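You operate a simulated robot arm through the tools that you are given. There is no shell and no other tool. Be economical: measure what you need, move in short steps, check, and stop when the job is done.

Carry out the task below with a simulated robot arm. There is one attempt and no reset: what you move stays moved.

JOB
Tape bobbin B2 on the tape winder as the yellow card says.
Fine: colour and layers from the card; red knob back to 0, bobbin to the green tray, roll back on its post.

Only the result counts: the job must be done as asked and must still hold three seconds after the hand-in. Knocking over, shifting, dropping, spilling or breaking anything else fails it.

ROBOT AND FRAMES
A 6-joint arm with a two-finger parallel gripper, fixed in place. Base frame: the origin is at the foot of the arm, x ahead of it, y to its left, z up; the work surface is at about z = 0.824. Readings come in m, degrees, newtons and seconds.
With the tool pointing down near the work surface it reaches from about 0.14 to 0.84 m from the base axis. Its first joint turns from -166.0 to 166.0 degrees. Payload 3.91 kg.
The tool frame sits at the grasp point between the pads (the TCP): z along the fingers, y along the line on which they close. The tips reach 0.03 m beyond it. The gripper opens to 0.11 m. The fingers are 0.02 m wide and 0.01 m thick; the gripper's body (0.048 by 0.112 m) begins 0.055 m behind the TCP.
Orientation is told as [roll, pitch, yaw] about the base's x, y, z axes, in that order, counted from this pose: with the fingers straight down and closing along the base's y, the tool's x points along the base's -x, its y along +y and its z along -z.

CONTROLS
- The arm moves only by the tool jog_arm. Its argument "deltas" is a list of rows, each an object of numbers (a shift or turn left out is 0, a gripper value left out holds the last): "dx", "dy", "dz": the shift along the tool's x, y, z in mm; "ax", "ay", "az": the turn, a rotation vector about the tool's x, y, z in degrees; "fingers": the closure, from 0 (fully open) to 1 (shut). In form: [{"dx": .., "dy": .., "dz": .., "ax": .., "ay": .., "az": .., "fingers": ..}, ...]. A call has 1 to 10 rows; each row is the pose to reach, as a shift and turn from the pose commanded when the call began, along the tool's axes at that moment. Each row takes 0.2 s and may step no farther than 0.05 m and 8.6 degrees from the row before; otherwise, or with a gripper value out of range, the whole call is refused. A pose out of reach is approached as far as the arm can. The call stops where the force on the tool passes 90 N (or 10 N more than at its start, if that is more) or the arm is blocked; 0.2 s more then pass. The fingers move at their own pace (about 0.108 m/s each) and stop on an object; they squeeze with about 40 N. The grip force told is the motor's: it shows also when the fingers shut on nothing. Time passes only in rows, and 0.2 s behind the last, so rows that repeat a pose let the fingers close. It gives the time, the measured TCP pose, the force on the tool (base axes), the opening and the grip force at its end, in the units of the frame above (readings bear some noise), with the torque about the TCP (base axes, N m) and any sound that the robot's microphone picked up.
- Cameras (640 x 400 px; columns grow to the right, rows downward): "scene" is fixed at [0.3935, -0.6599, 1.5859]; the picture's right is [0.96, 0.26, 0.00], its down [0.24, -0.88, -0.40] and it looks along [-0.11, 0.39, -0.92] (base axes); focal length 317 px, centre (320, 200). "wrist" rides on the gripper at [0.077, 0.007, -0.114] in the tool frame; the picture's right is [-0.09, 1.00, 0.00], its down [-0.80, -0.07, -0.59] and it looks along [-0.59, -0.05, 0.80] (tool axes); focal length 270 px, centre (320, 200). There is no depth. A picture from a camera that has moved, and an enlarged one, comes with that camera's place and axes in the base frame and with its lens. The place of the scene camera against the robot may be out by one fixed shift of up to 0.018 m in any direction.
- grab_frame(camera): a new picture of that camera. The clock stands still meanwhile.
- raise_lower(by): slides the trunk up (or, below 0, down) by that many m; the arm rides with it, the base frame stays. It gives what a move gives, with no picture.
- enlarge(camera, box): a new picture of the part [left, top, right, bottom] of that camera's present view, enlarged. The clock stands still meanwhile.
- close_job(): hands the job in; it is judged then, once.

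Go step by step. Nothing tells you positions but the pictures and the camera data: compare them with the known pose of the tool, close in by small moves and look again before you grip or let go. The budget is 120 turns and 68 pictures, counting those below and the enlarged ones. Unless the task says otherwise, let go and move clear before handing in, and close with one line.

The tools are called after "Emit:" as a command line: name --argument value ..., lists and objects as JSON in quotes. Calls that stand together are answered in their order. jog_arm: Moves the arm, as the interface text tells. Its arguments: {"type":"object","properties":{"deltas":{"type":"array","items":{"type":"object","properties":{"dx":{"type":"number"},"dy":{"type":"number"},"dz":{"type":"number"},"ax":{"type":"number"},"ay":{"type":"number"},"az":{"type":"number"},"fingers":{"type":"number"}}}}},"required":["deltas"]} The other tools are called the same way: raise_lower (by) slides the trunk up or down; grab_frame (camera) takes a picture; enlarge (camera, box) takes an enlarged picture of a part of a camera's view; close_job () hands the job in.

At the start:

```text
clock: 0.0
eef_pos: [0.2621, -0.4053, 1.197]
tool_rot: [0.0, 0.0, 0.0]
force: [0.5, -0.4, -0.2]
ft_torque: [0.01, -0.01, 0.02]
gripper_width: 0.1099
gripper_force: 0.0
trunk travel left (down, up): [-0.475, 0.065]
```

scene: 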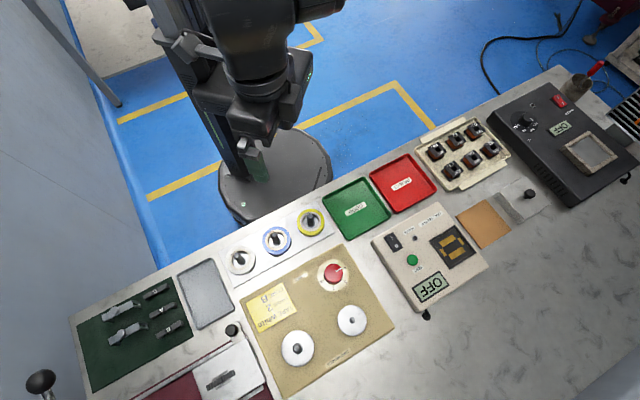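
wrist: 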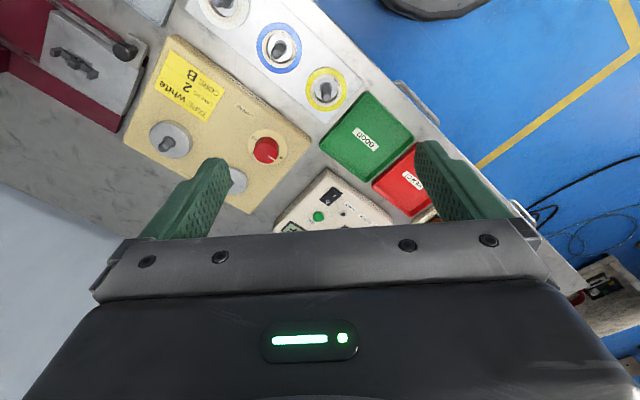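

I see the winder (beige board with two white discs and a red knob), the yellow card, three rolls on posts, and a rack of bobbins. I'll enlarge the card, the winder and the bobbin rack.

Emit:
enlarge --camera "wrist" --box '[130, 0, 370, 210]'

Emit:
enlarge --camera "scene" --box '[220, 200, 400, 390]'

Emit:
enlarge --camera "scene" --box '[320, 100, 520, 225]'

Emit:
enlarge --camera "scene" --box '[60, 230, 280, 400]'

```text
1.90 times, centred on (250, 105) of wrist
camera zoom: at [0.1861, -0.3997, 1.3124], right [0.09, 1.0, 0.0], down [0.8, -0.07, 0.59], along [0.59, -0.05, -0.8], focal length 515 px, centre (453, 381)
```

zoom: 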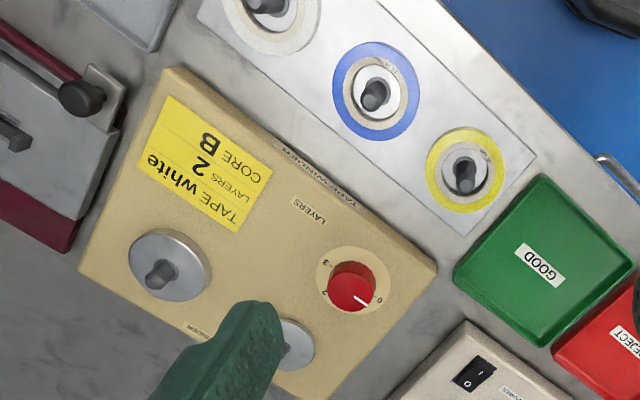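

```text
2.11 times, centred on (310, 295) of scene
camera zoom: at [0.3935, -0.6599, 1.5859], right [0.96, 0.26, 0.0], down [0.24, -0.88, -0.4], along [-0.11, 0.39, -0.92], focal length 667 px, centre (341, 0)
```

zoom: 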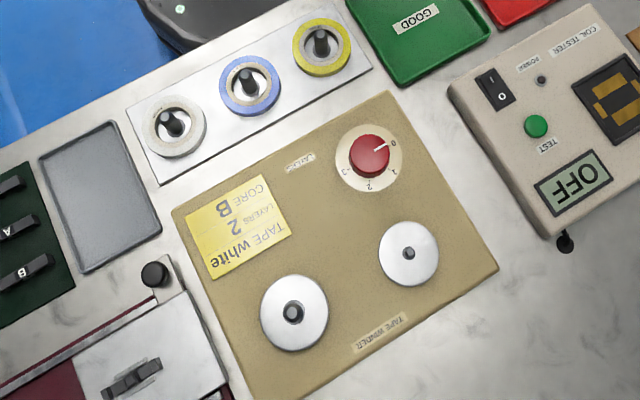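

```text
3.20 times, centred on (420, 162) of scene
camera zoom: at [0.3935, -0.6599, 1.5859], right [0.96, 0.26, 0.0], down [0.24, -0.88, -0.4], along [-0.11, 0.39, -0.92], focal length 1014 px, centre (0, 320)
```

zoom: 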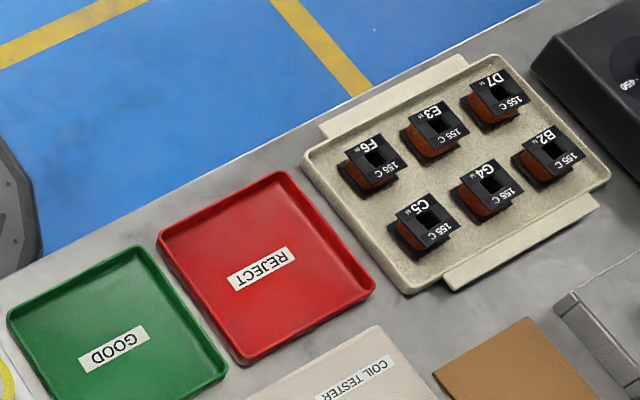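

```text
2.35 times, centred on (170, 315) of scene
camera zoom: at [0.3935, -0.6599, 1.5859], right [0.96, 0.26, 0.0], down [0.24, -0.88, -0.4], along [-0.11, 0.39, -0.92], focal length 746 px, centre (673, -71)
```

zoom: 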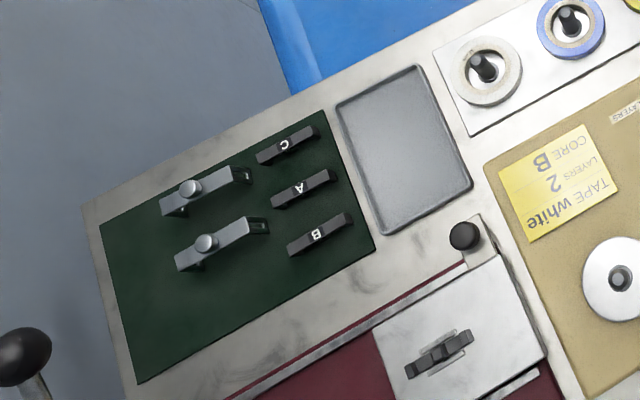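

The card says tape white, 2 layers, and B2 is the right-hand bobbin of the tray's front row. Next I turn the wrist to the table's diagonal and look closely at the winder.

Emit:
jog_arm --deltas '[{"dx": -1, "dy": -14, "dz": 24, "az": 7.5}, {"dx": -3, "dy": -28, "dz": 48, "az": 15}, {"dx": -4, "dy": -42, "dz": 72, "az": 22.5}, {"dx": -5, "dy": -57, "dz": 97, "az": 30}, {"dx": -7, "dy": -71, "dz": 122, "az": 37.5}, {"dx": -8, "dy": -85, "dz": 147, "az": 45}]'

Emit:
grab_frame --camera "wrist"

```text
clock: 1.4
eef_pos: [0.27, -0.4907, 1.0488]
tool_rot: [0.0, 0.0, -45.1]
force: [0.7, -1.2, -0.3]
ft_torque: [-0.01, 0.0, 0.0]
gripper_width: 0.1098
gripper_force: 0.1
trunk travel left (down, up): [-0.475, 0.065]
```

```text
61 pictures are left
camera wrist: at [0.2217, -0.4323, 1.1636], right [0.77, 0.64, 0.0], down [0.52, -0.62, 0.59], along [0.38, -0.46, -0.8], focal length 270 px, centre (320, 200)
```

wrist: 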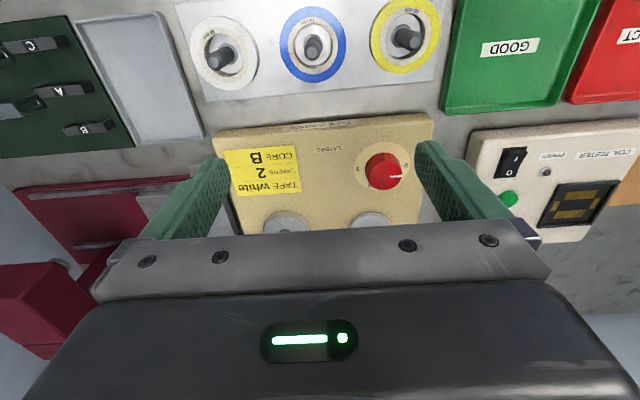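

I'll zoom on the roll posts, then move outward to see the two spindles.

Emit:
enlarge --camera "wrist" --box '[170, 0, 450, 110]'

Emit:
jog_arm --deltas '[{"dx": -30, "dz": -20}, {"dx": -70, "dz": -40}, {"dx": -100, "dz": -60}]'

Emit:
enlarge --camera "wrist" --box '[190, 40, 450, 230]'

```text
2.29 times, centred on (310, 55) of wrist
camera zoom: at [0.2217, -0.4323, 1.1636], right [0.77, 0.64, 0.0], down [0.52, -0.62, 0.59], along [0.38, -0.46, -0.8], focal length 618 px, centre (343, 531)
```

zoom: 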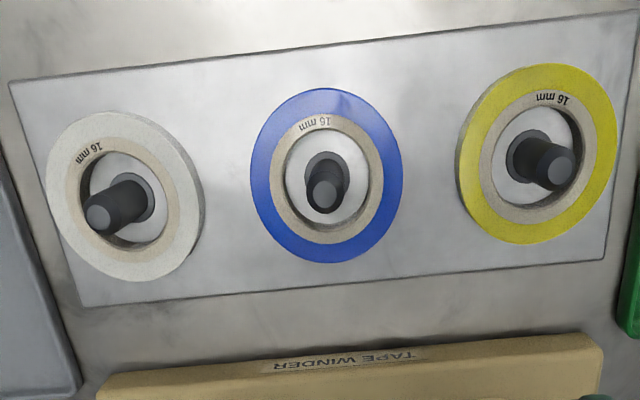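

```text
clock: 2.2
eef_pos: [0.3412, -0.5624, 1.107]
tool_rot: [0.0, 0.0, -45.0]
force: [0.2, -0.1, -0.4]
ft_torque: [0.0, -0.03, 0.03]
gripper_width: 0.1102
gripper_force: 0.0
trunk travel left (down, up): [-0.475, 0.065]
```

```text
2.11 times, centred on (320, 135) of wrist
camera zoom: at [0.2934, -0.5034, 1.2227], right [0.77, 0.64, 0.0], down [0.52, -0.62, 0.59], along [0.38, -0.46, -0.8], focal length 569 px, centre (320, 337)
```

zoom: 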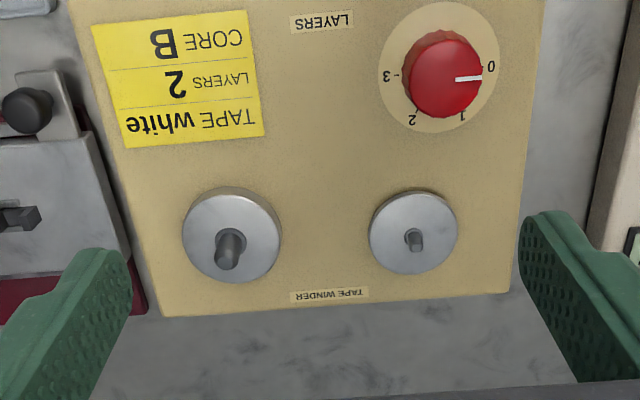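

The rolls are 16 mm high rings about 68 mm across. On the winder, the large post at about (0.365, -0.686) takes the roll, and the small post at about (0.462, -0.601) takes the bobbin. Now I move over to inspect the bobbin tray.

Emit:
jog_arm --deltas '[{"dx": 16, "dy": 43, "dz": 4}, {"dx": 32, "dy": 87, "dz": 8}, {"dx": 49, "dy": 130, "dz": 12}, {"dx": 65, "dy": 174, "dz": 16}, {"dx": 81, "dy": 217, "dz": 20}, {"dx": 98, "dy": 261, "dz": 24}, {"dx": 114, "dy": 304, "dz": 28}, {"dx": 130, "dy": 348, "dz": 32}, {"dx": 147, "dy": 391, "dz": 36}, {"dx": 163, "dy": 435, "dz": 40}]'

Emit:
jog_arm --deltas '[{"dx": 16, "dy": 43, "dz": 4}, {"dx": 32, "dy": 87, "dz": 8}, {"dx": 49, "dy": 130, "dz": 12}, {"dx": 65, "dy": 174, "dz": 16}]'

Emit:
grab_frame --camera "wrist"

```text
clock: 4.4
eef_pos: [0.5341, -0.1374, 1.072]
tool_rot: [0.0, 0.0, -45.0]
force: [0.2, -0.1, -0.4]
ft_torque: [0.02, -0.01, 0.04]
gripper_width: 0.1101
gripper_force: 0.1
trunk travel left (down, up): [-0.475, 0.065]
```

```text
clock: 5.4
eef_pos: [0.6115, 0.0322, 1.0538]
tool_rot: [-0.1, 0.0, -44.9]
force: [0.2, -0.6, 0.8]
ft_torque: [-0.01, 0.01, 0.0]
gripper_width: 0.1102
gripper_force: 0.1
trunk travel left (down, up): [-0.475, 0.065]
```

```text
58 pictures are left
camera wrist: at [0.5619, 0.0903, 1.1695], right [0.77, 0.64, 0.0], down [0.52, -0.62, 0.59], along [0.38, -0.46, -0.8], focal length 270 px, centre (320, 200)
```

wrist: 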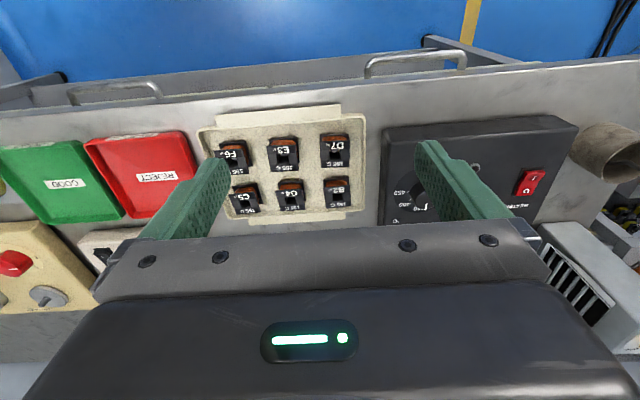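

Emit:
enlarge --camera "wrist" --box '[190, 100, 380, 220]'

```text
3.33 times, centred on (285, 160) of wrist
camera zoom: at [0.5619, 0.0903, 1.1695], right [0.77, 0.64, 0.0], down [0.52, -0.62, 0.59], along [0.38, -0.46, -0.8], focal length 901 px, centre (437, 333)
```

zoom: 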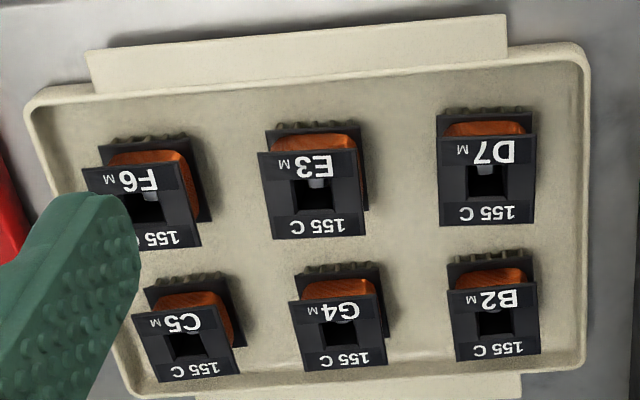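

B2 is at about (0.72, -0.06), and has a vertical square hole and two flanges. I move closer to measure its height and clearances.

Emit:
jog_arm --deltas '[{"dx": -22, "dy": 10, "dz": 37}, {"dx": -44, "dy": 20, "dz": 74}]'

Emit:
enlarge --camera "wrist" --box '[220, 100, 420, 225]'

```text
clock: 6.0
eef_pos: [0.6555, 0.0131, 0.9803]
tool_rot: [0.0, 0.0, -45.0]
force: [-0.6, 0.2, -0.8]
ft_torque: [0.0, 0.01, -0.01]
gripper_width: 0.1101
gripper_force: 0.0
trunk travel left (down, up): [-0.475, 0.065]
```

```text
3.20 times, centred on (320, 162) of wrist
camera zoom: at [0.6065, 0.0728, 1.0962], right [0.77, 0.64, 0.0], down [0.52, -0.62, 0.59], along [0.38, -0.46, -0.8], focal length 865 px, centre (320, 320)
```

zoom: 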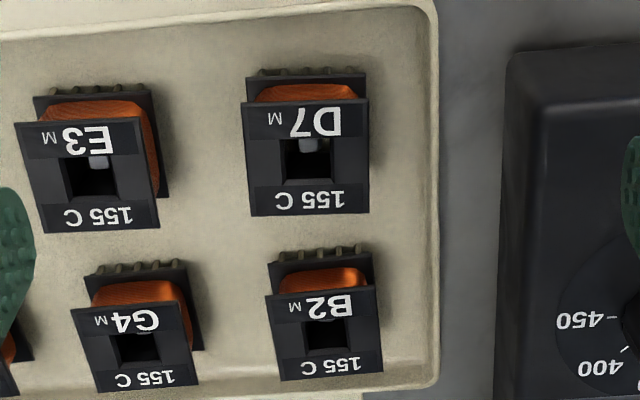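

B2's top is about 40 mm square at z≈0.855, with 30 mm of free space on its left and 19 mm on its right. I move over it with the fingers half open and check alignment.

Emit:
jog_arm --deltas '[{"dx": -35, "dy": -2, "dz": 15, "fingers": 0.48}, {"dx": -70, "dy": -4, "dz": 30, "fingers": 0.48}, {"dx": -106, "dy": -6, "dz": 50, "fingers": 0.48}]'

Emit:
grab_frame --camera "wrist"

```text
clock: 6.8
eef_pos: [0.7255, -0.0649, 0.9312]
tool_rot: [0.0, 0.0, -45.0]
force: [0.9, -0.3, -0.4]
ft_torque: [-0.01, -0.05, -0.02]
gripper_width: 0.0574
gripper_force: 0.0
trunk travel left (down, up): [-0.475, 0.065]
```

```text
55 pictures are left
camera wrist: at [0.6782, -0.0067, 1.0456], right [0.77, 0.64, 0.0], down [0.52, -0.62, 0.59], along [0.38, -0.46, -0.8], focal length 270 px, centre (320, 200)
```

wrist: 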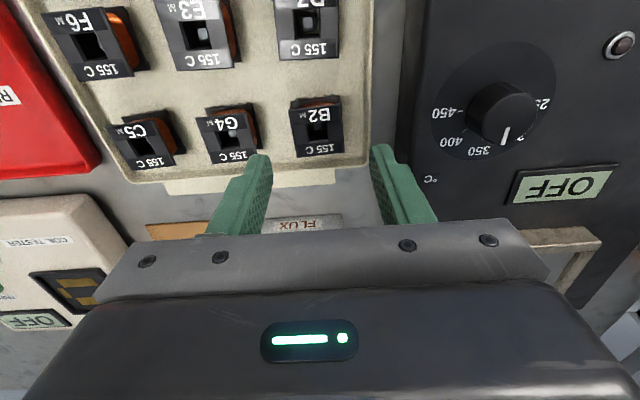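

B2 triangulates to (0.727, -0.068), top at z≈0.852. I descend so that the tips reach about 0.836 and close.

Emit:
jog_arm --deltas '[{"dx": -3, "dy": -1, "dz": 20}, {"dx": -3, "dy": -1, "dz": 42}, {"dx": -3, "dy": -1, "dz": 55}, {"dx": -3, "dy": -1, "dz": 63}]'

Emit:
enlarge --camera "wrist" --box '[200, 60, 440, 240]'

```text
clock: 7.8
eef_pos: [0.7277, -0.0681, 0.8684]
tool_rot: [0.0, -0.1, -45.0]
force: [-0.3, 0.4, 1.2]
ft_torque: [0.07, 0.0, 0.06]
gripper_width: 0.0572
gripper_force: 0.5
trunk travel left (down, up): [-0.475, 0.065]
```

```text
2.22 times, centred on (320, 150) of wrist
camera zoom: at [0.6786, -0.0089, 0.9829], right [0.77, 0.64, 0.0], down [0.52, -0.62, 0.59], along [0.38, -0.46, -0.8], focal length 601 px, centre (320, 311)
```

zoom: 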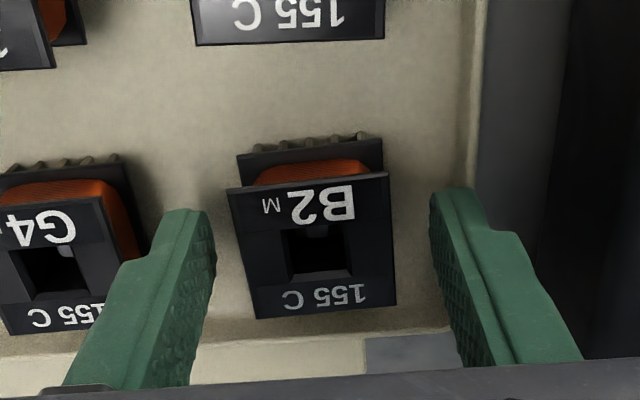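

The fingers straddle B2 centrally. I close and lift a little.

Emit:
jog_arm --deltas '[{"fingers": 1}, {"fingers": 1}, {"fingers": 1}, {"fingers": 1}]'

Emit:
jog_arm --deltas '[{"dz": -10}, {"dz": -30}, {"dz": -60}, {"dz": -90}]'

Emit:
grab_frame --camera "wrist"

```text
clock: 8.8
eef_pos: [0.7269, -0.068, 0.868]
tool_rot: [0.0, 0.0, -45.0]
force: [0.0, -0.6, -0.2]
ft_torque: [0.03, -0.02, -0.02]
gripper_width: 0.0374
gripper_force: 40.2
trunk travel left (down, up): [-0.475, 0.065]
```

```text
clock: 9.8
eef_pos: [0.7287, -0.0665, 0.957]
tool_rot: [0.1, -0.1, -45.0]
force: [-0.1, 0.2, -0.5]
ft_torque: [0.0, 0.0, 0.0]
gripper_width: 0.0372
gripper_force: 39.7
trunk travel left (down, up): [-0.475, 0.065]
```

```text
53 pictures are left
camera wrist: at [0.6787, -0.0085, 1.0721], right [0.77, 0.64, 0.0], down [0.52, -0.62, 0.59], along [0.38, -0.46, -0.8], focal length 270 px, centre (320, 200)
```

wrist: 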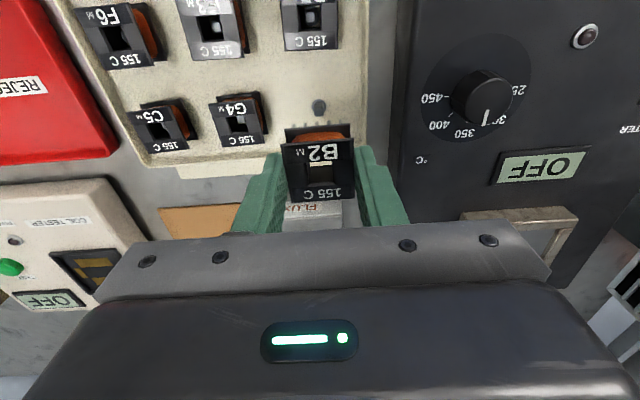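

B2 is in hand. I carry it toward the winder's small post, stopping just behind it for a look.

Emit:
jog_arm --deltas '[{"dx": -8, "dy": -46, "dz": -10}, {"dx": -16, "dy": -93, "dz": -20}, {"dx": -24, "dy": -140, "dz": -33}, {"dx": -32, "dy": -187, "dz": -33}, {"dx": -40, "dy": -233, "dz": -33}, {"dx": -48, "dy": -280, "dz": -33}, {"dx": -56, "dy": -327, "dz": -33}, {"dx": -64, "dy": -374, "dz": -33}, {"dx": -72, "dy": -420, "dz": -33}, {"dx": -80, "dy": -467, "dz": -33}]'

Emit:
jog_arm --deltas '[{"dx": -8, "dy": -46}, {"dx": -15, "dy": -93}]'

Emit:
grab_frame --camera "wrist"

```text
clock: 12.0
eef_pos: [0.4518, -0.4593, 0.9895]
tool_rot: [0.0, 0.1, -45.0]
force: [-0.4, -1.0, -0.5]
ft_torque: [0.0, 0.01, 0.0]
gripper_width: 0.037
gripper_force: 40.0
trunk travel left (down, up): [-0.475, 0.065]
```

```text
clock: 12.6
eef_pos: [0.3972, -0.5321, 0.9899]
tool_rot: [0.1, 0.0, -44.9]
force: [-0.6, 0.0, 0.1]
ft_torque: [0.04, 0.01, -0.03]
gripper_width: 0.0373
gripper_force: 40.2
trunk travel left (down, up): [-0.475, 0.065]
```

```text
52 pictures are left
camera wrist: at [0.3495, -0.4741, 1.1041], right [0.77, 0.64, 0.0], down [0.52, -0.62, 0.59], along [0.38, -0.46, -0.8], focal length 270 px, centre (320, 200)
```

wrist: 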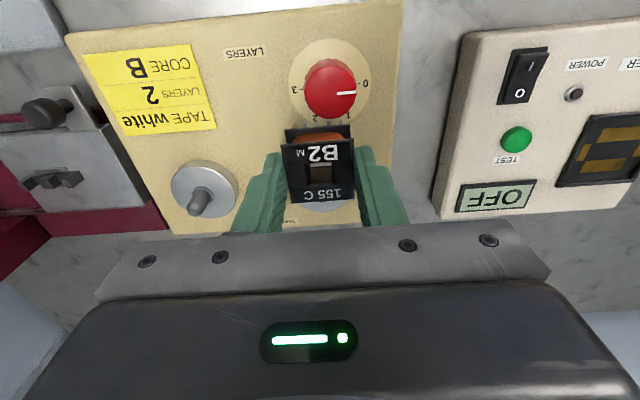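

The gripper hides the small post, so I move alongside it to view it from above.

Emit:
jog_arm --deltas '[{"dx": -32, "dy": 19}, {"dx": -64, "dy": 38}, {"dx": -95, "dy": 57}]'

Emit:
grab_frame --camera "wrist"

Emit:
enlarge --camera "wrist" --box '[80, 0, 320, 180]'

```text
clock: 13.4
eef_pos: [0.508, -0.5588, 0.9887]
tool_rot: [-0.1, 0.0, -45.0]
force: [0.8, 0.7, -0.4]
ft_torque: [-0.01, -0.01, 0.0]
gripper_width: 0.0373
gripper_force: 39.6
trunk travel left (down, up): [-0.475, 0.065]
```

```text
51 pictures are left
camera wrist: at [0.4593, -0.5006, 1.1036], right [0.77, 0.64, 0.0], down [0.52, -0.62, 0.59], along [0.38, -0.46, -0.8], focal length 270 px, centre (320, 200)
```

wrist: 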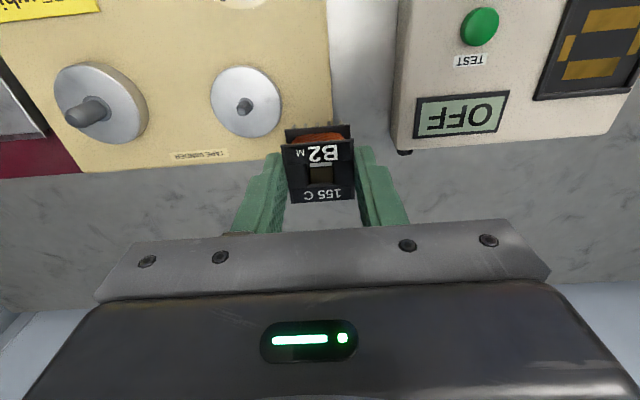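

```text
2.22 times, centred on (200, 90) of wrist
camera zoom: at [0.4593, -0.5006, 1.1036], right [0.77, 0.64, 0.0], down [0.52, -0.62, 0.59], along [0.38, -0.46, -0.8], focal length 601 px, centre (587, 444)
```

zoom: 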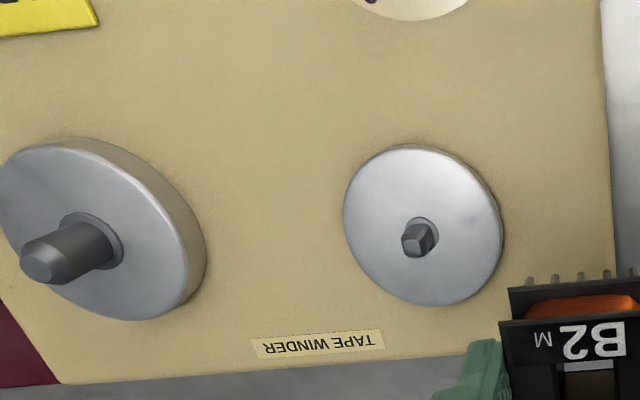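

The small post has a peg about 10 mm square, its top near z≈0.88. I take one more view from a different vantage to fix its position accurately.

Emit:
jog_arm --deltas '[{"dx": 30, "dy": -2, "dz": 10}, {"dx": 59, "dy": -4, "dz": 19}]'

Emit:
enlarge --camera "wrist" --box '[80, 60, 320, 240]'

```text
clock: 14.0
eef_pos: [0.4618, -0.5195, 0.9719]
tool_rot: [0.0, 0.0, -45.0]
force: [-0.4, 0.7, 0.0]
ft_torque: [-0.02, -0.01, 0.04]
gripper_width: 0.0373
gripper_force: 39.8
trunk travel left (down, up): [-0.475, 0.065]
```

```text
2.22 times, centred on (200, 150) of wrist
camera zoom: at [0.4127, -0.4605, 1.0869], right [0.77, 0.64, 0.0], down [0.52, -0.62, 0.59], along [0.38, -0.46, -0.8], focal length 601 px, centre (587, 311)
```

zoom: 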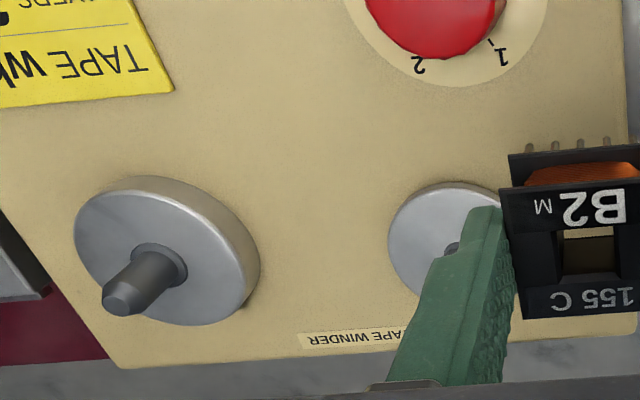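

The finger blocks the view of it; I shift sideways.

Emit:
jog_arm --deltas '[{"dy": 25}, {"dy": 50}]'

Emit:
enlarge --camera "wrist" --box '[0, 60, 240, 240]'

```text
clock: 14.6
eef_pos: [0.4983, -0.4866, 0.9714]
tool_rot: [0.0, 0.0, -45.0]
force: [-0.4, 0.2, -1.3]
ft_torque: [-0.02, -0.01, 0.01]
gripper_width: 0.0372
gripper_force: 39.4
trunk travel left (down, up): [-0.475, 0.065]
```

```text
2.22 times, centred on (120, 150) of wrist
camera zoom: at [0.4487, -0.4269, 1.086], right [0.77, 0.64, 0.0], down [0.52, -0.62, 0.59], along [0.38, -0.46, -0.8], focal length 601 px, centre (764, 311)
```

zoom: 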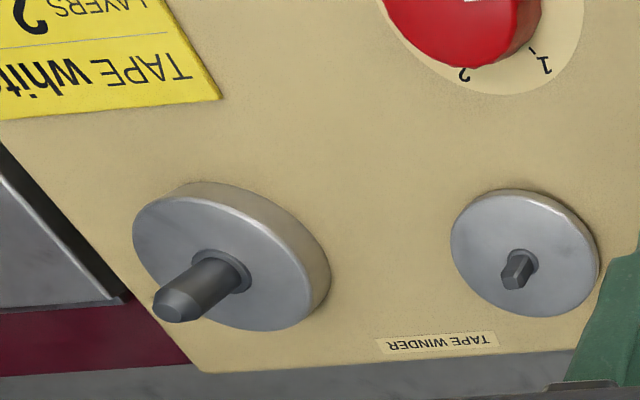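

The peg is at (0.456, -0.597) with the disc face at z≈0.862 and peg top 0.88. I move B2 above it and check from the scene camera too.

Emit:
jog_arm --deltas '[{"dx": -16, "dy": -36, "dz": 0}, {"dx": -32, "dy": -72, "dz": 10}, {"dx": -48, "dy": -108, "dz": 24}, {"dx": -48, "dy": -108, "dz": 24}]'

Emit:
enlarge --camera "wrist" --box '[240, 90, 400, 210]'

Emit:
enlarge --camera "scene" --box '[250, 220, 450, 370]'

```text
clock: 15.6
eef_pos: [0.4553, -0.5966, 0.9477]
tool_rot: [0.0, 0.0, -44.8]
force: [0.2, -0.4, -0.1]
ft_torque: [-0.01, 0.0, 0.02]
gripper_width: 0.0375
gripper_force: 39.9
trunk travel left (down, up): [-0.475, 0.065]
```

```text
3.33 times, centred on (320, 150) of wrist
camera zoom: at [0.4051, -0.5383, 1.0625], right [0.77, 0.64, 0.0], down [0.52, -0.62, 0.59], along [0.38, -0.46, -0.8], focal length 901 px, centre (320, 367)
```

zoom: 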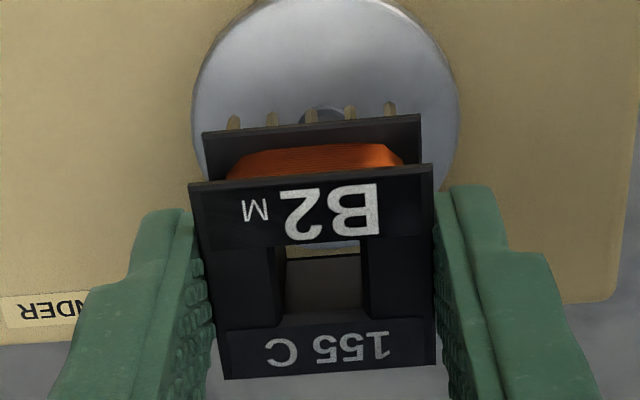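

```text
2.67 times, centred on (350, 295) of scene
camera zoom: at [0.3935, -0.6599, 1.5859], right [0.96, 0.26, 0.0], down [0.24, -0.88, -0.4], along [-0.11, 0.39, -0.92], focal length 845 px, centre (240, -53)
```

zoom: 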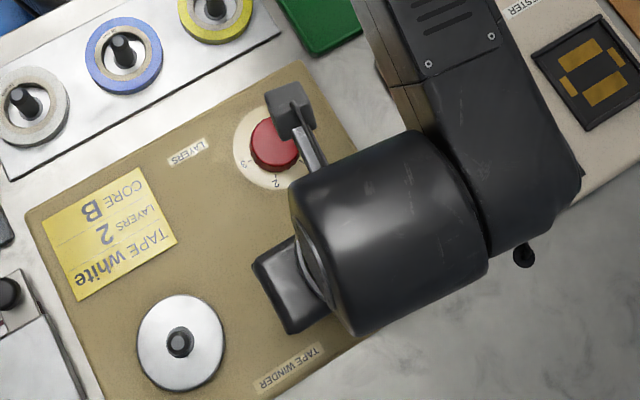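

The bobbin looks aligned sideways with the disc centre. I lower gently past the peg's tip and check the force.

Emit:
jog_arm --deltas '[{"dz": 10}, {"dz": 18}, {"dz": 24}, {"dz": 29}, {"dz": 34}]'

```text
clock: 16.8
eef_pos: [0.4536, -0.5957, 0.9134]
tool_rot: [0.0, -0.1, -45.0]
force: [1.6, -1.5, 4.0]
ft_torque: [-0.02, -0.09, 0.02]
gripper_width: 0.0371
gripper_force: 39.9
trunk travel left (down, up): [-0.475, 0.065]
```

There is a slight 4 N contact; I look before going on.

Emit:
enlarge --camera "wrist" --box '[240, 90, 400, 210]'

Emit:
jog_arm --deltas '[{"dz": 2}, {"dz": 4}]'

```text
3.33 times, centred on (320, 150) of wrist
camera zoom: at [0.4055, -0.5364, 1.0287], right [0.77, 0.64, 0.0], down [0.52, -0.61, 0.6], along [0.38, -0.46, -0.8], focal length 901 px, centre (320, 367)
```

zoom: 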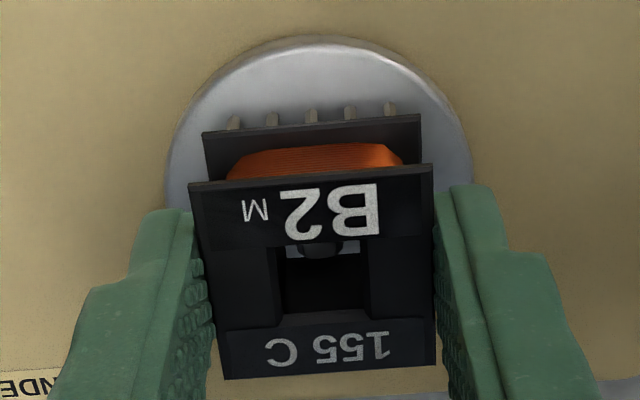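

```text
clock: 17.4
eef_pos: [0.4546, -0.5951, 0.9101]
tool_rot: [0.0, -0.1, -45.2]
force: [5.5, -3.9, 4.7]
ft_torque: [-0.18, -0.17, 0.06]
gripper_width: 0.0371
gripper_force: 39.5
trunk travel left (down, up): [-0.475, 0.065]
```

The peg presses the bobbin outward, so the bobbin sits about 3 mm too near the robot. I raise slightly, shift outward, and lower again.

Emit:
jog_arm --deltas '[{"dz": -3}, {"dx": -1.5, "dz": -3}, {"dx": -3, "dz": -3}, {"dx": -3, "dz": 0}]'

Emit:
enlarge --camera "wrist" --box '[240, 90, 400, 210]'

```text
clock: 18.4
eef_pos: [0.4566, -0.5978, 0.9104]
tool_rot: [0.1, 0.0, -45.0]
force: [0.0, 0.3, -0.2]
ft_torque: [0.0, 0.0, -0.02]
gripper_width: 0.0375
gripper_force: 39.7
trunk travel left (down, up): [-0.475, 0.065]
```

```text
3.33 times, centred on (320, 150) of wrist
camera zoom: at [0.4078, -0.5387, 1.0242], right [0.77, 0.64, 0.0], down [0.52, -0.62, 0.59], along [0.38, -0.46, -0.8], focal length 901 px, centre (320, 367)
```

zoom: 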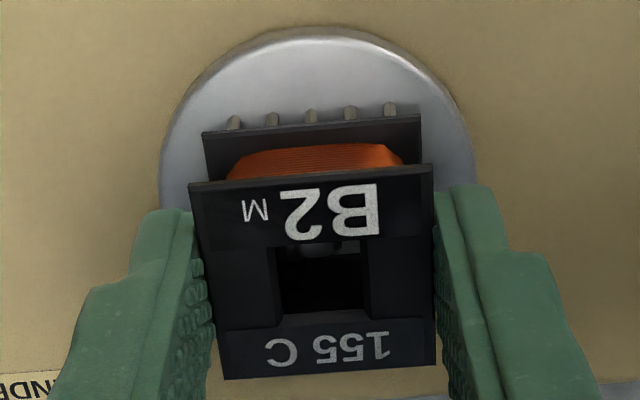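

Contact is gone and the peg is inside the hole. I lower until seated.

Emit:
jog_arm --deltas '[{"dz": 3}, {"dz": 6}, {"dz": 8}, {"dz": 10}]'

```text
clock: 19.4
eef_pos: [0.4561, -0.5969, 0.9029]
tool_rot: [-0.1, -0.3, -45.0]
force: [0.8, -3.1, 28.1]
ft_torque: [-0.09, -0.11, 0.01]
gripper_width: 0.0375
gripper_force: 39.9
trunk travel left (down, up): [-0.475, 0.065]
```

It is seated (28 N at the height I expected). I relax the push, open and lift off.

Emit:
jog_arm --deltas '[{"dz": -2.5, "fingers": 1}, {"dz": -2.5, "fingers": 0.45}, {"dz": -2.5, "fingers": 0.45}, {"dz": -20}, {"dz": -50}, {"dz": -90}]'

Emit:
enlarge --camera "wrist" --box '[180, 0, 460, 175]'

```text
clock: 20.8
eef_pos: [0.4556, -0.5932, 0.9891]
tool_rot: [0.1, 0.0, -45.1]
force: [-0.8, 0.6, 1.0]
ft_torque: [-0.02, 0.02, 0.03]
gripper_width: 0.0606
gripper_force: 0.0
trunk travel left (down, up): [-0.475, 0.065]
```

```text
2.29 times, centred on (320, 88) of wrist
camera zoom: at [0.4077, -0.5358, 1.1047], right [0.77, 0.64, 0.0], down [0.52, -0.62, 0.59], along [0.38, -0.46, -0.8], focal length 618 px, centre (320, 457)
```

zoom: 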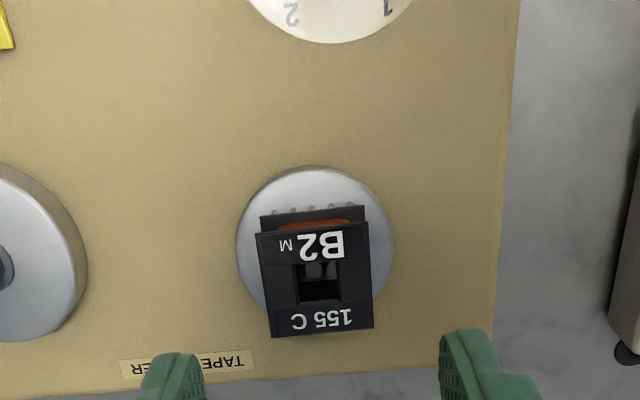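

B2 sits upright on its spindle. Next I go above the white roll with the fingers at about 84 mm.

Emit:
jog_arm --deltas '[{"dx": 41, "dy": -26, "fingers": 0.236}, {"dx": 82, "dy": -52}, {"dx": 123, "dy": -78, "dz": 5}, {"dx": 165, "dy": -104, "dz": 10}, {"dx": 206, "dy": -130, "dz": 15}, {"dx": 247, "dy": -156, "dz": 20}, {"dx": 247, "dy": -156, "dz": 20}]'

Emit:
grab_frame --camera "wrist"

```text
clock: 22.4
eef_pos: [0.1694, -0.5314, 0.9647]
tool_rot: [0.0, -0.1, -44.9]
force: [-0.6, 0.9, -0.5]
ft_torque: [-0.01, 0.0, 0.02]
gripper_width: 0.0839
gripper_force: 0.2
trunk travel left (down, up): [-0.475, 0.065]
```

```text
42 pictures are left
camera wrist: at [0.1211, -0.4739, 1.0807], right [0.77, 0.64, 0.0], down [0.52, -0.62, 0.59], along [0.38, -0.46, -0.8], focal length 270 px, centre (320, 200)
```

wrist: 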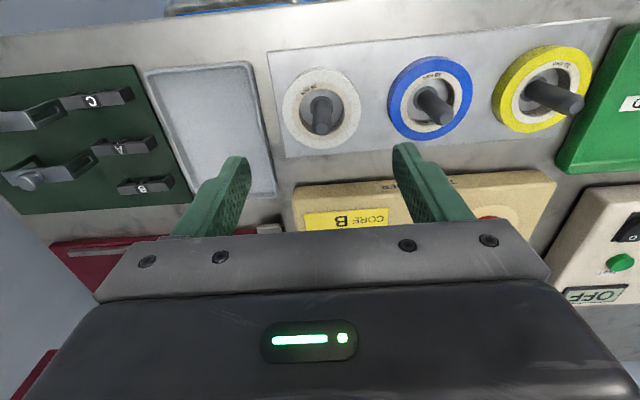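

The white roll is centred at (0.171, -0.532), top z≈0.843, directly below the tool. I descend with the fingers at 79 mm.

Emit:
jog_arm --deltas '[{"dx": -1, "dz": 35, "fingers": 0.28}, {"dx": -1, "dz": 70}, {"dx": -1, "dz": 85}, {"dx": -1, "dz": 97}, {"dx": -1, "dz": 97}]'

Emit:
grab_frame --camera "wrist"

```text
clock: 23.6
eef_pos: [0.1721, -0.5321, 0.8718]
tool_rot: [0.0, 0.1, -44.9]
force: [0.2, 0.5, 0.0]
ft_torque: [-0.02, 0.02, 0.01]
gripper_width: 0.0795
gripper_force: 0.2
trunk travel left (down, up): [-0.475, 0.065]
```

```text
41 pictures are left
camera wrist: at [0.1229, -0.4743, 0.9874], right [0.77, 0.64, 0.0], down [0.52, -0.62, 0.59], along [0.38, -0.46, -0.8], focal length 270 px, centre (320, 200)
```

wrist: 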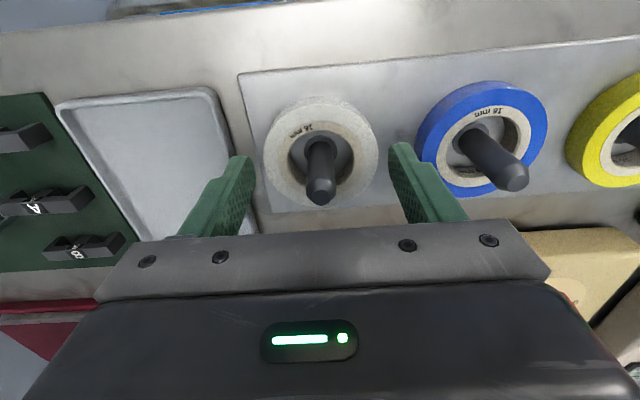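

Nearly centred; I shift 2 mm toward the robot, go down the last 9 mm and close.

Emit:
jog_arm --deltas '[{"dx": 2, "dz": 5}, {"dx": 2, "dz": 9}, {"dx": 2, "dz": 9, "fingers": 1}, {"dx": 2, "dz": 9, "fingers": 1}, {"dx": 2, "dz": 9, "fingers": 1}, {"dx": 2, "dz": 9, "fingers": 1}]'

Emit:
grab_frame --camera "wrist"

```text
clock: 25.0
eef_pos: [0.171, -0.5313, 0.8641]
tool_rot: [0.0, 0.0, -44.9]
force: [0.3, -0.5, -0.2]
ft_torque: [-0.01, 0.02, 0.01]
gripper_width: 0.0676
gripper_force: 40.6
trunk travel left (down, up): [-0.475, 0.065]
```

```text
40 pictures are left
camera wrist: at [0.122, -0.4729, 0.9785], right [0.77, 0.64, 0.0], down [0.52, -0.62, 0.59], along [0.38, -0.46, -0.8], focal length 270 px, centre (320, 200)
```

wrist: 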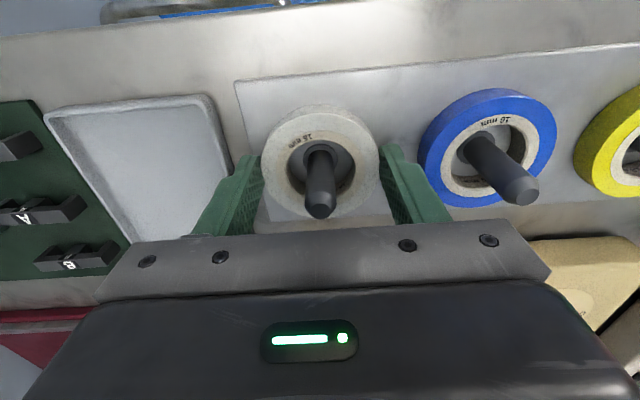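

The white roll is gripped (67.6 mm). I lift clear of its post and carry it over the winder's large post.

Emit:
jog_arm --deltas '[{"dz": -20}, {"dz": -50}, {"dz": -80}, {"dz": -110}, {"dx": -40, "dy": 4, "dz": -115}, {"dx": -80, "dy": 8, "dz": -115}, {"dx": -120, "dy": 12, "dz": -115}, {"dx": -160, "dy": 17, "dz": -115}, {"dx": -200, "dy": 22, "dz": -115}, {"dx": -200, "dy": 22, "dz": -115}]'

Emit:
grab_frame --camera "wrist"

```text
clock: 27.2
eef_pos: [0.3275, -0.6613, 0.9789]
tool_rot: [-0.1, -0.1, -45.1]
force: [-1.3, -0.5, -0.4]
ft_torque: [0.0, -0.01, 0.0]
gripper_width: 0.0674
gripper_force: 40.1
trunk travel left (down, up): [-0.475, 0.065]
```

```text
39 pictures are left
camera wrist: at [0.279, -0.6025, 1.0937], right [0.77, 0.64, 0.0], down [0.52, -0.62, 0.59], along [0.38, -0.46, -0.8], focal length 270 px, centre (320, 200)
```

wrist: 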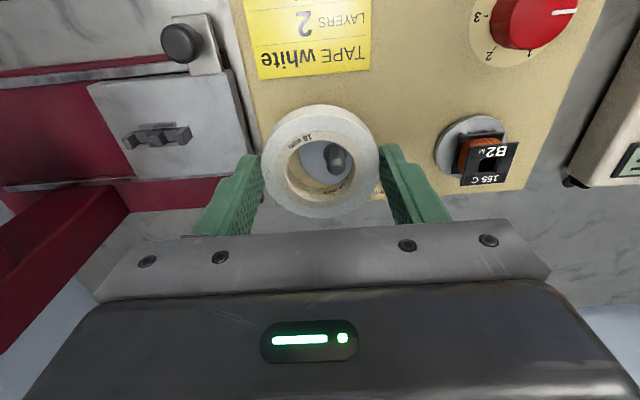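

I can see the post's tip through the roll's hole. I move the last 38 mm over it.

Emit:
jog_arm --deltas '[{"dx": -20, "dy": 6}, {"dx": -38, "dy": 11}, {"dx": -38, "dy": 11, "dz": 15}, {"dx": -38, "dy": 11, "dz": 15}]'

Emit:
grab_frame --camera "wrist"

```text
clock: 28.2
eef_pos: [0.3621, -0.6779, 0.9634]
tool_rot: [0.0, 0.1, -45.0]
force: [0.3, 0.2, -0.4]
ft_torque: [0.03, -0.02, -0.01]
gripper_width: 0.0674
gripper_force: 39.9
trunk travel left (down, up): [-0.475, 0.065]
```

```text
38 pictures are left
camera wrist: at [0.3136, -0.6188, 1.0782], right [0.77, 0.64, 0.0], down [0.52, -0.62, 0.59], along [0.38, -0.46, -0.8], focal length 270 px, centre (320, 200)
```

wrist: 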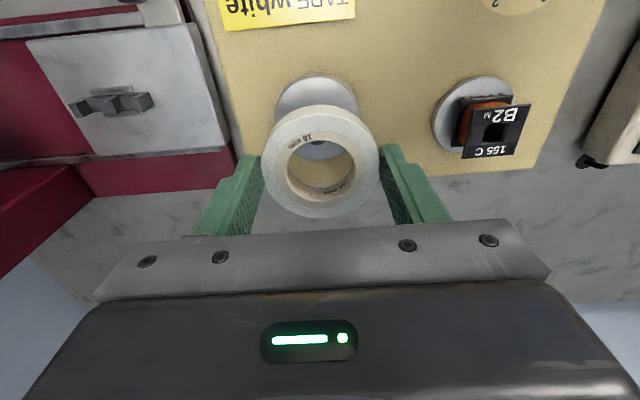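

The roll is aligned with the disc centre. I lower it over the post.

Emit:
jog_arm --deltas '[{"dz": 15}, {"dz": 30}, {"dz": 42}, {"dz": 52}, {"dz": 57}]'

Emit:
grab_frame --camera "wrist"

```text
clock: 29.4
eef_pos: [0.3621, -0.6759, 0.909]
tool_rot: [-0.1, 0.0, -45.0]
force: [0.2, -1.5, 7.0]
ft_torque: [0.07, 0.18, 0.05]
gripper_width: 0.0674
gripper_force: 39.6
trunk travel left (down, up): [-0.475, 0.065]
```

```text
37 pictures are left
camera wrist: at [0.3141, -0.6175, 1.0232], right [0.77, 0.64, 0.0], down [0.52, -0.61, 0.6], along [0.38, -0.46, -0.8], focal length 270 px, centre (320, 200)
```

wrist: 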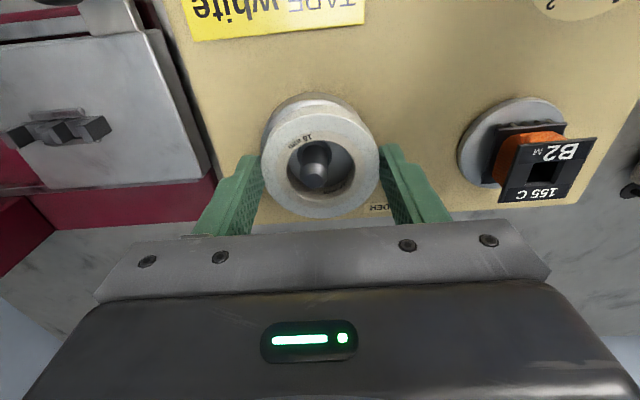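

The roll is around the post with light contact at 7 N. I press a little further.

Emit:
jog_arm --deltas '[{"dz": 2}, {"dz": 4}, {"dz": 4}]'

Emit:
enlarge --camera "wrist" --box '[240, 80, 400, 230]'

```text
clock: 30.2
eef_pos: [0.3628, -0.6766, 0.9051]
tool_rot: [-0.1, -0.3, -45.0]
force: [1.3, -5.4, 29.2]
ft_torque: [-0.14, -0.35, -0.22]
gripper_width: 0.0678
gripper_force: 39.9
trunk travel left (down, up): [-0.475, 0.065]
```

```text
2.67 times, centred on (320, 155) of wrist
camera zoom: at [0.3136, -0.6168, 1.0202], right [0.77, 0.64, 0.0], down [0.51, -0.61, 0.6], along [0.38, -0.46, -0.8], focal length 721 px, centre (320, 320)
```

zoom: 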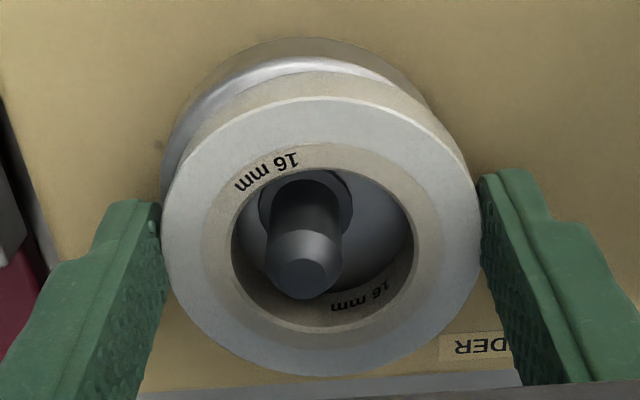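

It's down on the disc but about 4 mm off to the right. I lift slightly, centre, set it down and release.

Emit:
jog_arm --deltas '[{"dz": -6}, {"dz": -6, "dy": -4}, {"dz": -1, "dy": -4}, {"dz": -1, "dy": -4}]'

Emit:
enlarge --camera "wrist" --box '[240, 80, 400, 230]'

```text
clock: 31.2
eef_pos: [0.3618, -0.6769, 0.9056]
tool_rot: [0.0, -0.2, -45.1]
force: [0.9, 6.0, 20.5]
ft_torque: [-0.07, -0.47, 0.11]
gripper_width: 0.0675
gripper_force: 39.9
trunk travel left (down, up): [-0.475, 0.065]
```

```text
2.67 times, centred on (320, 155) of wrist
camera zoom: at [0.3111, -0.6188, 1.0204], right [0.77, 0.64, 0.0], down [0.52, -0.61, 0.6], along [0.38, -0.46, -0.8], focal length 721 px, centre (320, 320)
```

zoom: 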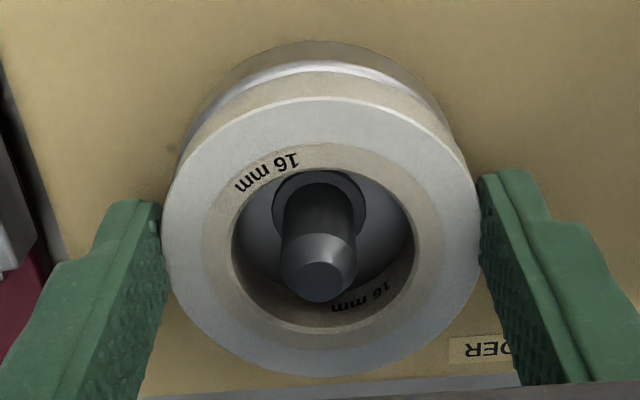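

Centred. I release and lift off.

Emit:
jog_arm --deltas '[{"dz": -3, "fingers": 1}, {"dz": -3, "fingers": 0.2}, {"dz": -3, "fingers": 0.2}, {"dz": -30}, {"dz": -65}, {"dz": -95, "dx": 20}, {"dz": -95, "dx": 40}]'

Emit:
grab_frame --camera "wrist"

```text
clock: 32.8
eef_pos: [0.3312, -0.6506, 0.9984]
tool_rot: [0.0, 0.0, -45.0]
force: [-0.1, -0.3, 0.5]
ft_torque: [-0.02, 0.0, -0.04]
gripper_width: 0.0879
gripper_force: 0.0
trunk travel left (down, up): [-0.475, 0.065]
```

```text
34 pictures are left
camera wrist: at [0.282, -0.5929, 1.1138], right [0.77, 0.64, 0.0], down [0.52, -0.62, 0.59], along [0.38, -0.46, -0.8], focal length 270 px, centre (320, 200)
```

wrist: 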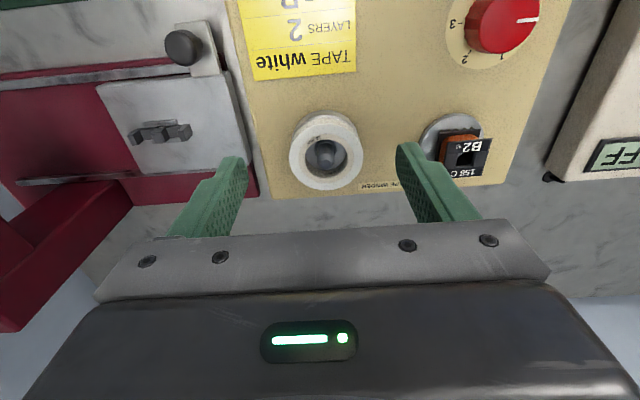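

Roll and bobbin are both on the winder. Next I go above the knob and look at its scale.

Emit:
jog_arm --deltas '[{"dx": 13, "dy": 35}, {"dx": 27, "dy": 71, "dz": 10}, {"dx": 40, "dy": 106, "dz": 20}, {"dx": 54, "dy": 141, "dz": 30}, {"dx": 54, "dy": 141, "dz": 30}]'

Emit:
enlarge --camera "wrist" --box '[240, 40, 400, 160]'

Emit:
grab_frame --camera "wrist"

```text
clock: 34.0
eef_pos: [0.3915, -0.5137, 0.969]
tool_rot: [-0.1, 0.0, -45.0]
force: [-0.5, 0.1, 1.1]
ft_torque: [0.0, 0.03, -0.04]
gripper_width: 0.0881
gripper_force: 0.1
trunk travel left (down, up): [-0.475, 0.065]
```

```text
3.33 times, centred on (320, 100) of wrist
camera zoom: at [0.3431, -0.455, 1.0843], right [0.77, 0.64, 0.0], down [0.52, -0.62, 0.59], along [0.38, -0.46, -0.8], focal length 901 px, centre (320, 533)
```

zoom: 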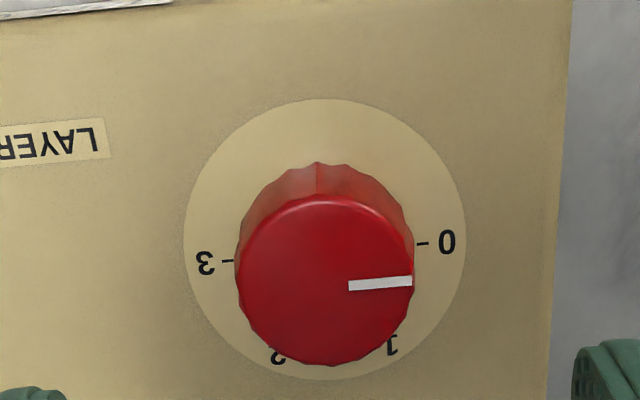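

```text
32 pictures are left
camera wrist: at [0.3431, -0.455, 1.0843], right [0.77, 0.64, 0.0], down [0.52, -0.62, 0.59], along [0.38, -0.46, -0.8], focal length 270 px, centre (320, 200)
```

wrist: 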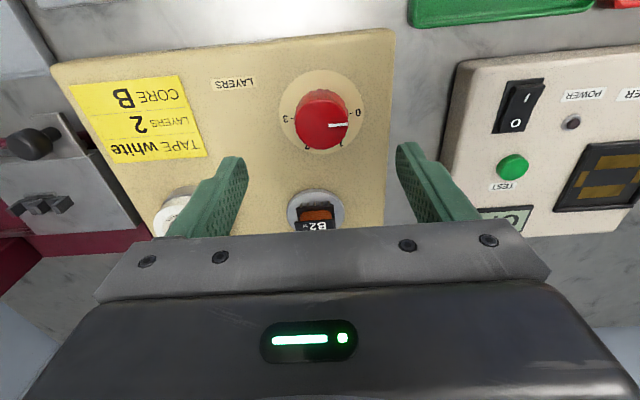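

The scale runs 60° per step, so "2" is 120° clockwise from 0. I first wind the wrist back 60° above the knob so that the turn stays comfortable.

Emit:
jog_arm --deltas '[{"dy": 1, "az": -8.5, "fingers": 0.42}, {"dy": 1, "az": -17}, {"dy": 1, "az": -25.5}, {"dy": 1, "az": -34}, {"dy": 1, "az": -42.5}, {"dy": 1, "az": -51}, {"dy": 1, "az": -60}, {"dy": 1, "az": -60}]'

```text
refused: row 7 steps farther than a row can; nothing moved
```

Emit:
jog_arm --deltas '[{"dy": 1, "az": -8.5, "fingers": 0.42}, {"dy": 1, "az": -17}, {"dy": 1, "az": -25.5}, {"dy": 1, "az": -34}, {"dy": 1, "az": -42.5}, {"dy": 1, "az": -51}, {"dy": 1, "az": -59.5}, {"dy": 1, "az": -60}]'

Emit:
grab_frame --camera "wrist"

```text
clock: 35.8
eef_pos: [0.394, -0.5126, 0.9697]
tool_rot: [0.0, 0.1, 15.1]
force: [0.1, 0.1, -0.2]
ft_torque: [-0.04, 0.02, 0.01]
gripper_width: 0.0636
gripper_force: 0.1
trunk travel left (down, up): [-0.475, 0.065]
```

```text
31 pictures are left
camera wrist: at [0.3189, -0.527, 1.0837], right [-0.17, 0.98, 0.0], down [0.79, 0.14, 0.59], along [0.59, 0.1, -0.8], focal length 270 px, centre (320, 200)
```

wrist: 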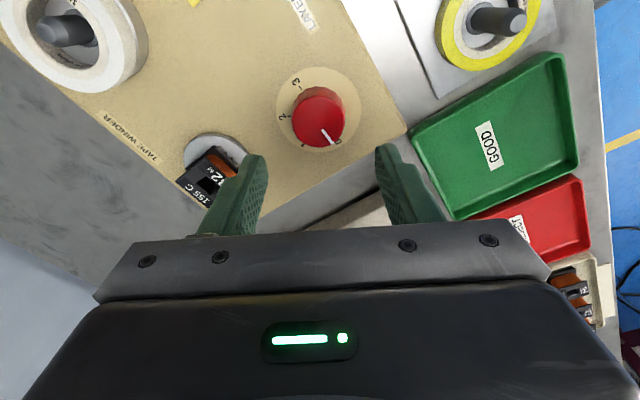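

The knob centre is within 2 mm of the tool axis. I descend to grip it about 15 mm deep.

Emit:
jog_arm --deltas '[{"dx": 1, "dy": -1.6, "dz": 30}, {"dx": 1, "dy": -1.6, "dz": 55}, {"dx": 1, "dy": -1.6, "dz": 70}, {"dx": 1, "dy": -1.6, "dz": 79}, {"dx": 1, "dy": -1.6, "dz": 79}]'

Emit:
grab_frame --camera "wrist"

```text
clock: 37.0
eef_pos: [0.3926, -0.514, 0.8896]
tool_rot: [0.0, 0.0, 14.9]
force: [0.0, 0.5, -0.7]
ft_torque: [0.04, 0.01, -0.01]
gripper_width: 0.0639
gripper_force: 0.0
trunk travel left (down, up): [-0.475, 0.065]
```

```text
30 pictures are left
camera wrist: at [0.3178, -0.5281, 1.0039], right [-0.17, 0.98, 0.0], down [0.79, 0.14, 0.59], along [0.59, 0.1, -0.8], focal length 270 px, centre (320, 200)
```

wrist: 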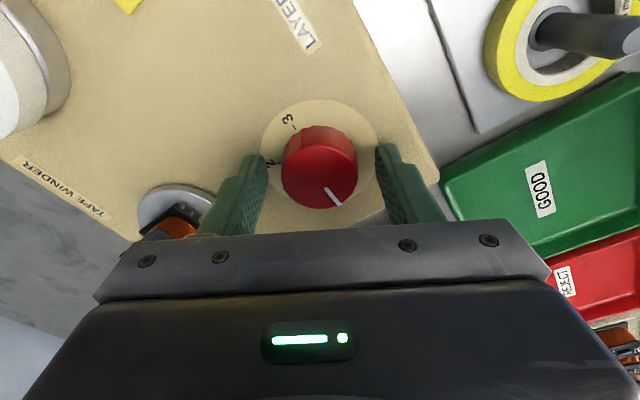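

The knob is between the fingers. I close and turn 60°, watching torque.

Emit:
jog_arm --deltas '[{"fingers": 1}, {"fingers": 1}, {"fingers": 1}, {"fingers": 1}]'

Emit:
jog_arm --deltas '[{"az": 8}, {"az": 16}, {"az": 24}, {"az": 32}, {"az": 40}, {"az": 48}, {"az": 56}, {"az": 60}]'

Emit:
enlarge --camera "wrist" --box '[240, 90, 400, 230]'

```text
clock: 38.0
eef_pos: [0.3938, -0.514, 0.8889]
tool_rot: [0.0, -0.1, 15.0]
force: [0.4, 0.1, -2.3]
ft_torque: [-0.06, -0.18, -0.13]
gripper_width: 0.0432
gripper_force: 45.3
trunk travel left (down, up): [-0.475, 0.065]
```

```text
clock: 39.8
eef_pos: [0.3945, -0.5144, 0.8878]
tool_rot: [-0.1, 0.2, -45.1]
force: [-4.3, 9.7, -13.1]
ft_torque: [0.26, -0.06, 0.02]
gripper_width: 0.043
gripper_force: 45.0
trunk travel left (down, up): [-0.475, 0.065]
```

```text
2.86 times, centred on (320, 160) of wrist
camera zoom: at [0.3449, -0.4553, 1.0043], right [0.77, 0.64, 0.0], down [0.52, -0.62, 0.59], along [0.38, -0.45, -0.81], focal length 772 px, centre (320, 314)
```

zoom: 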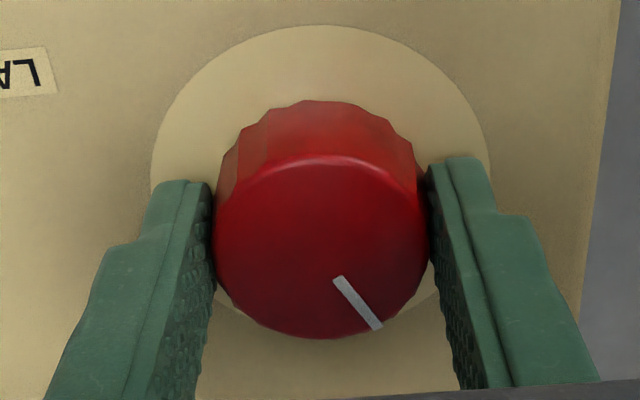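

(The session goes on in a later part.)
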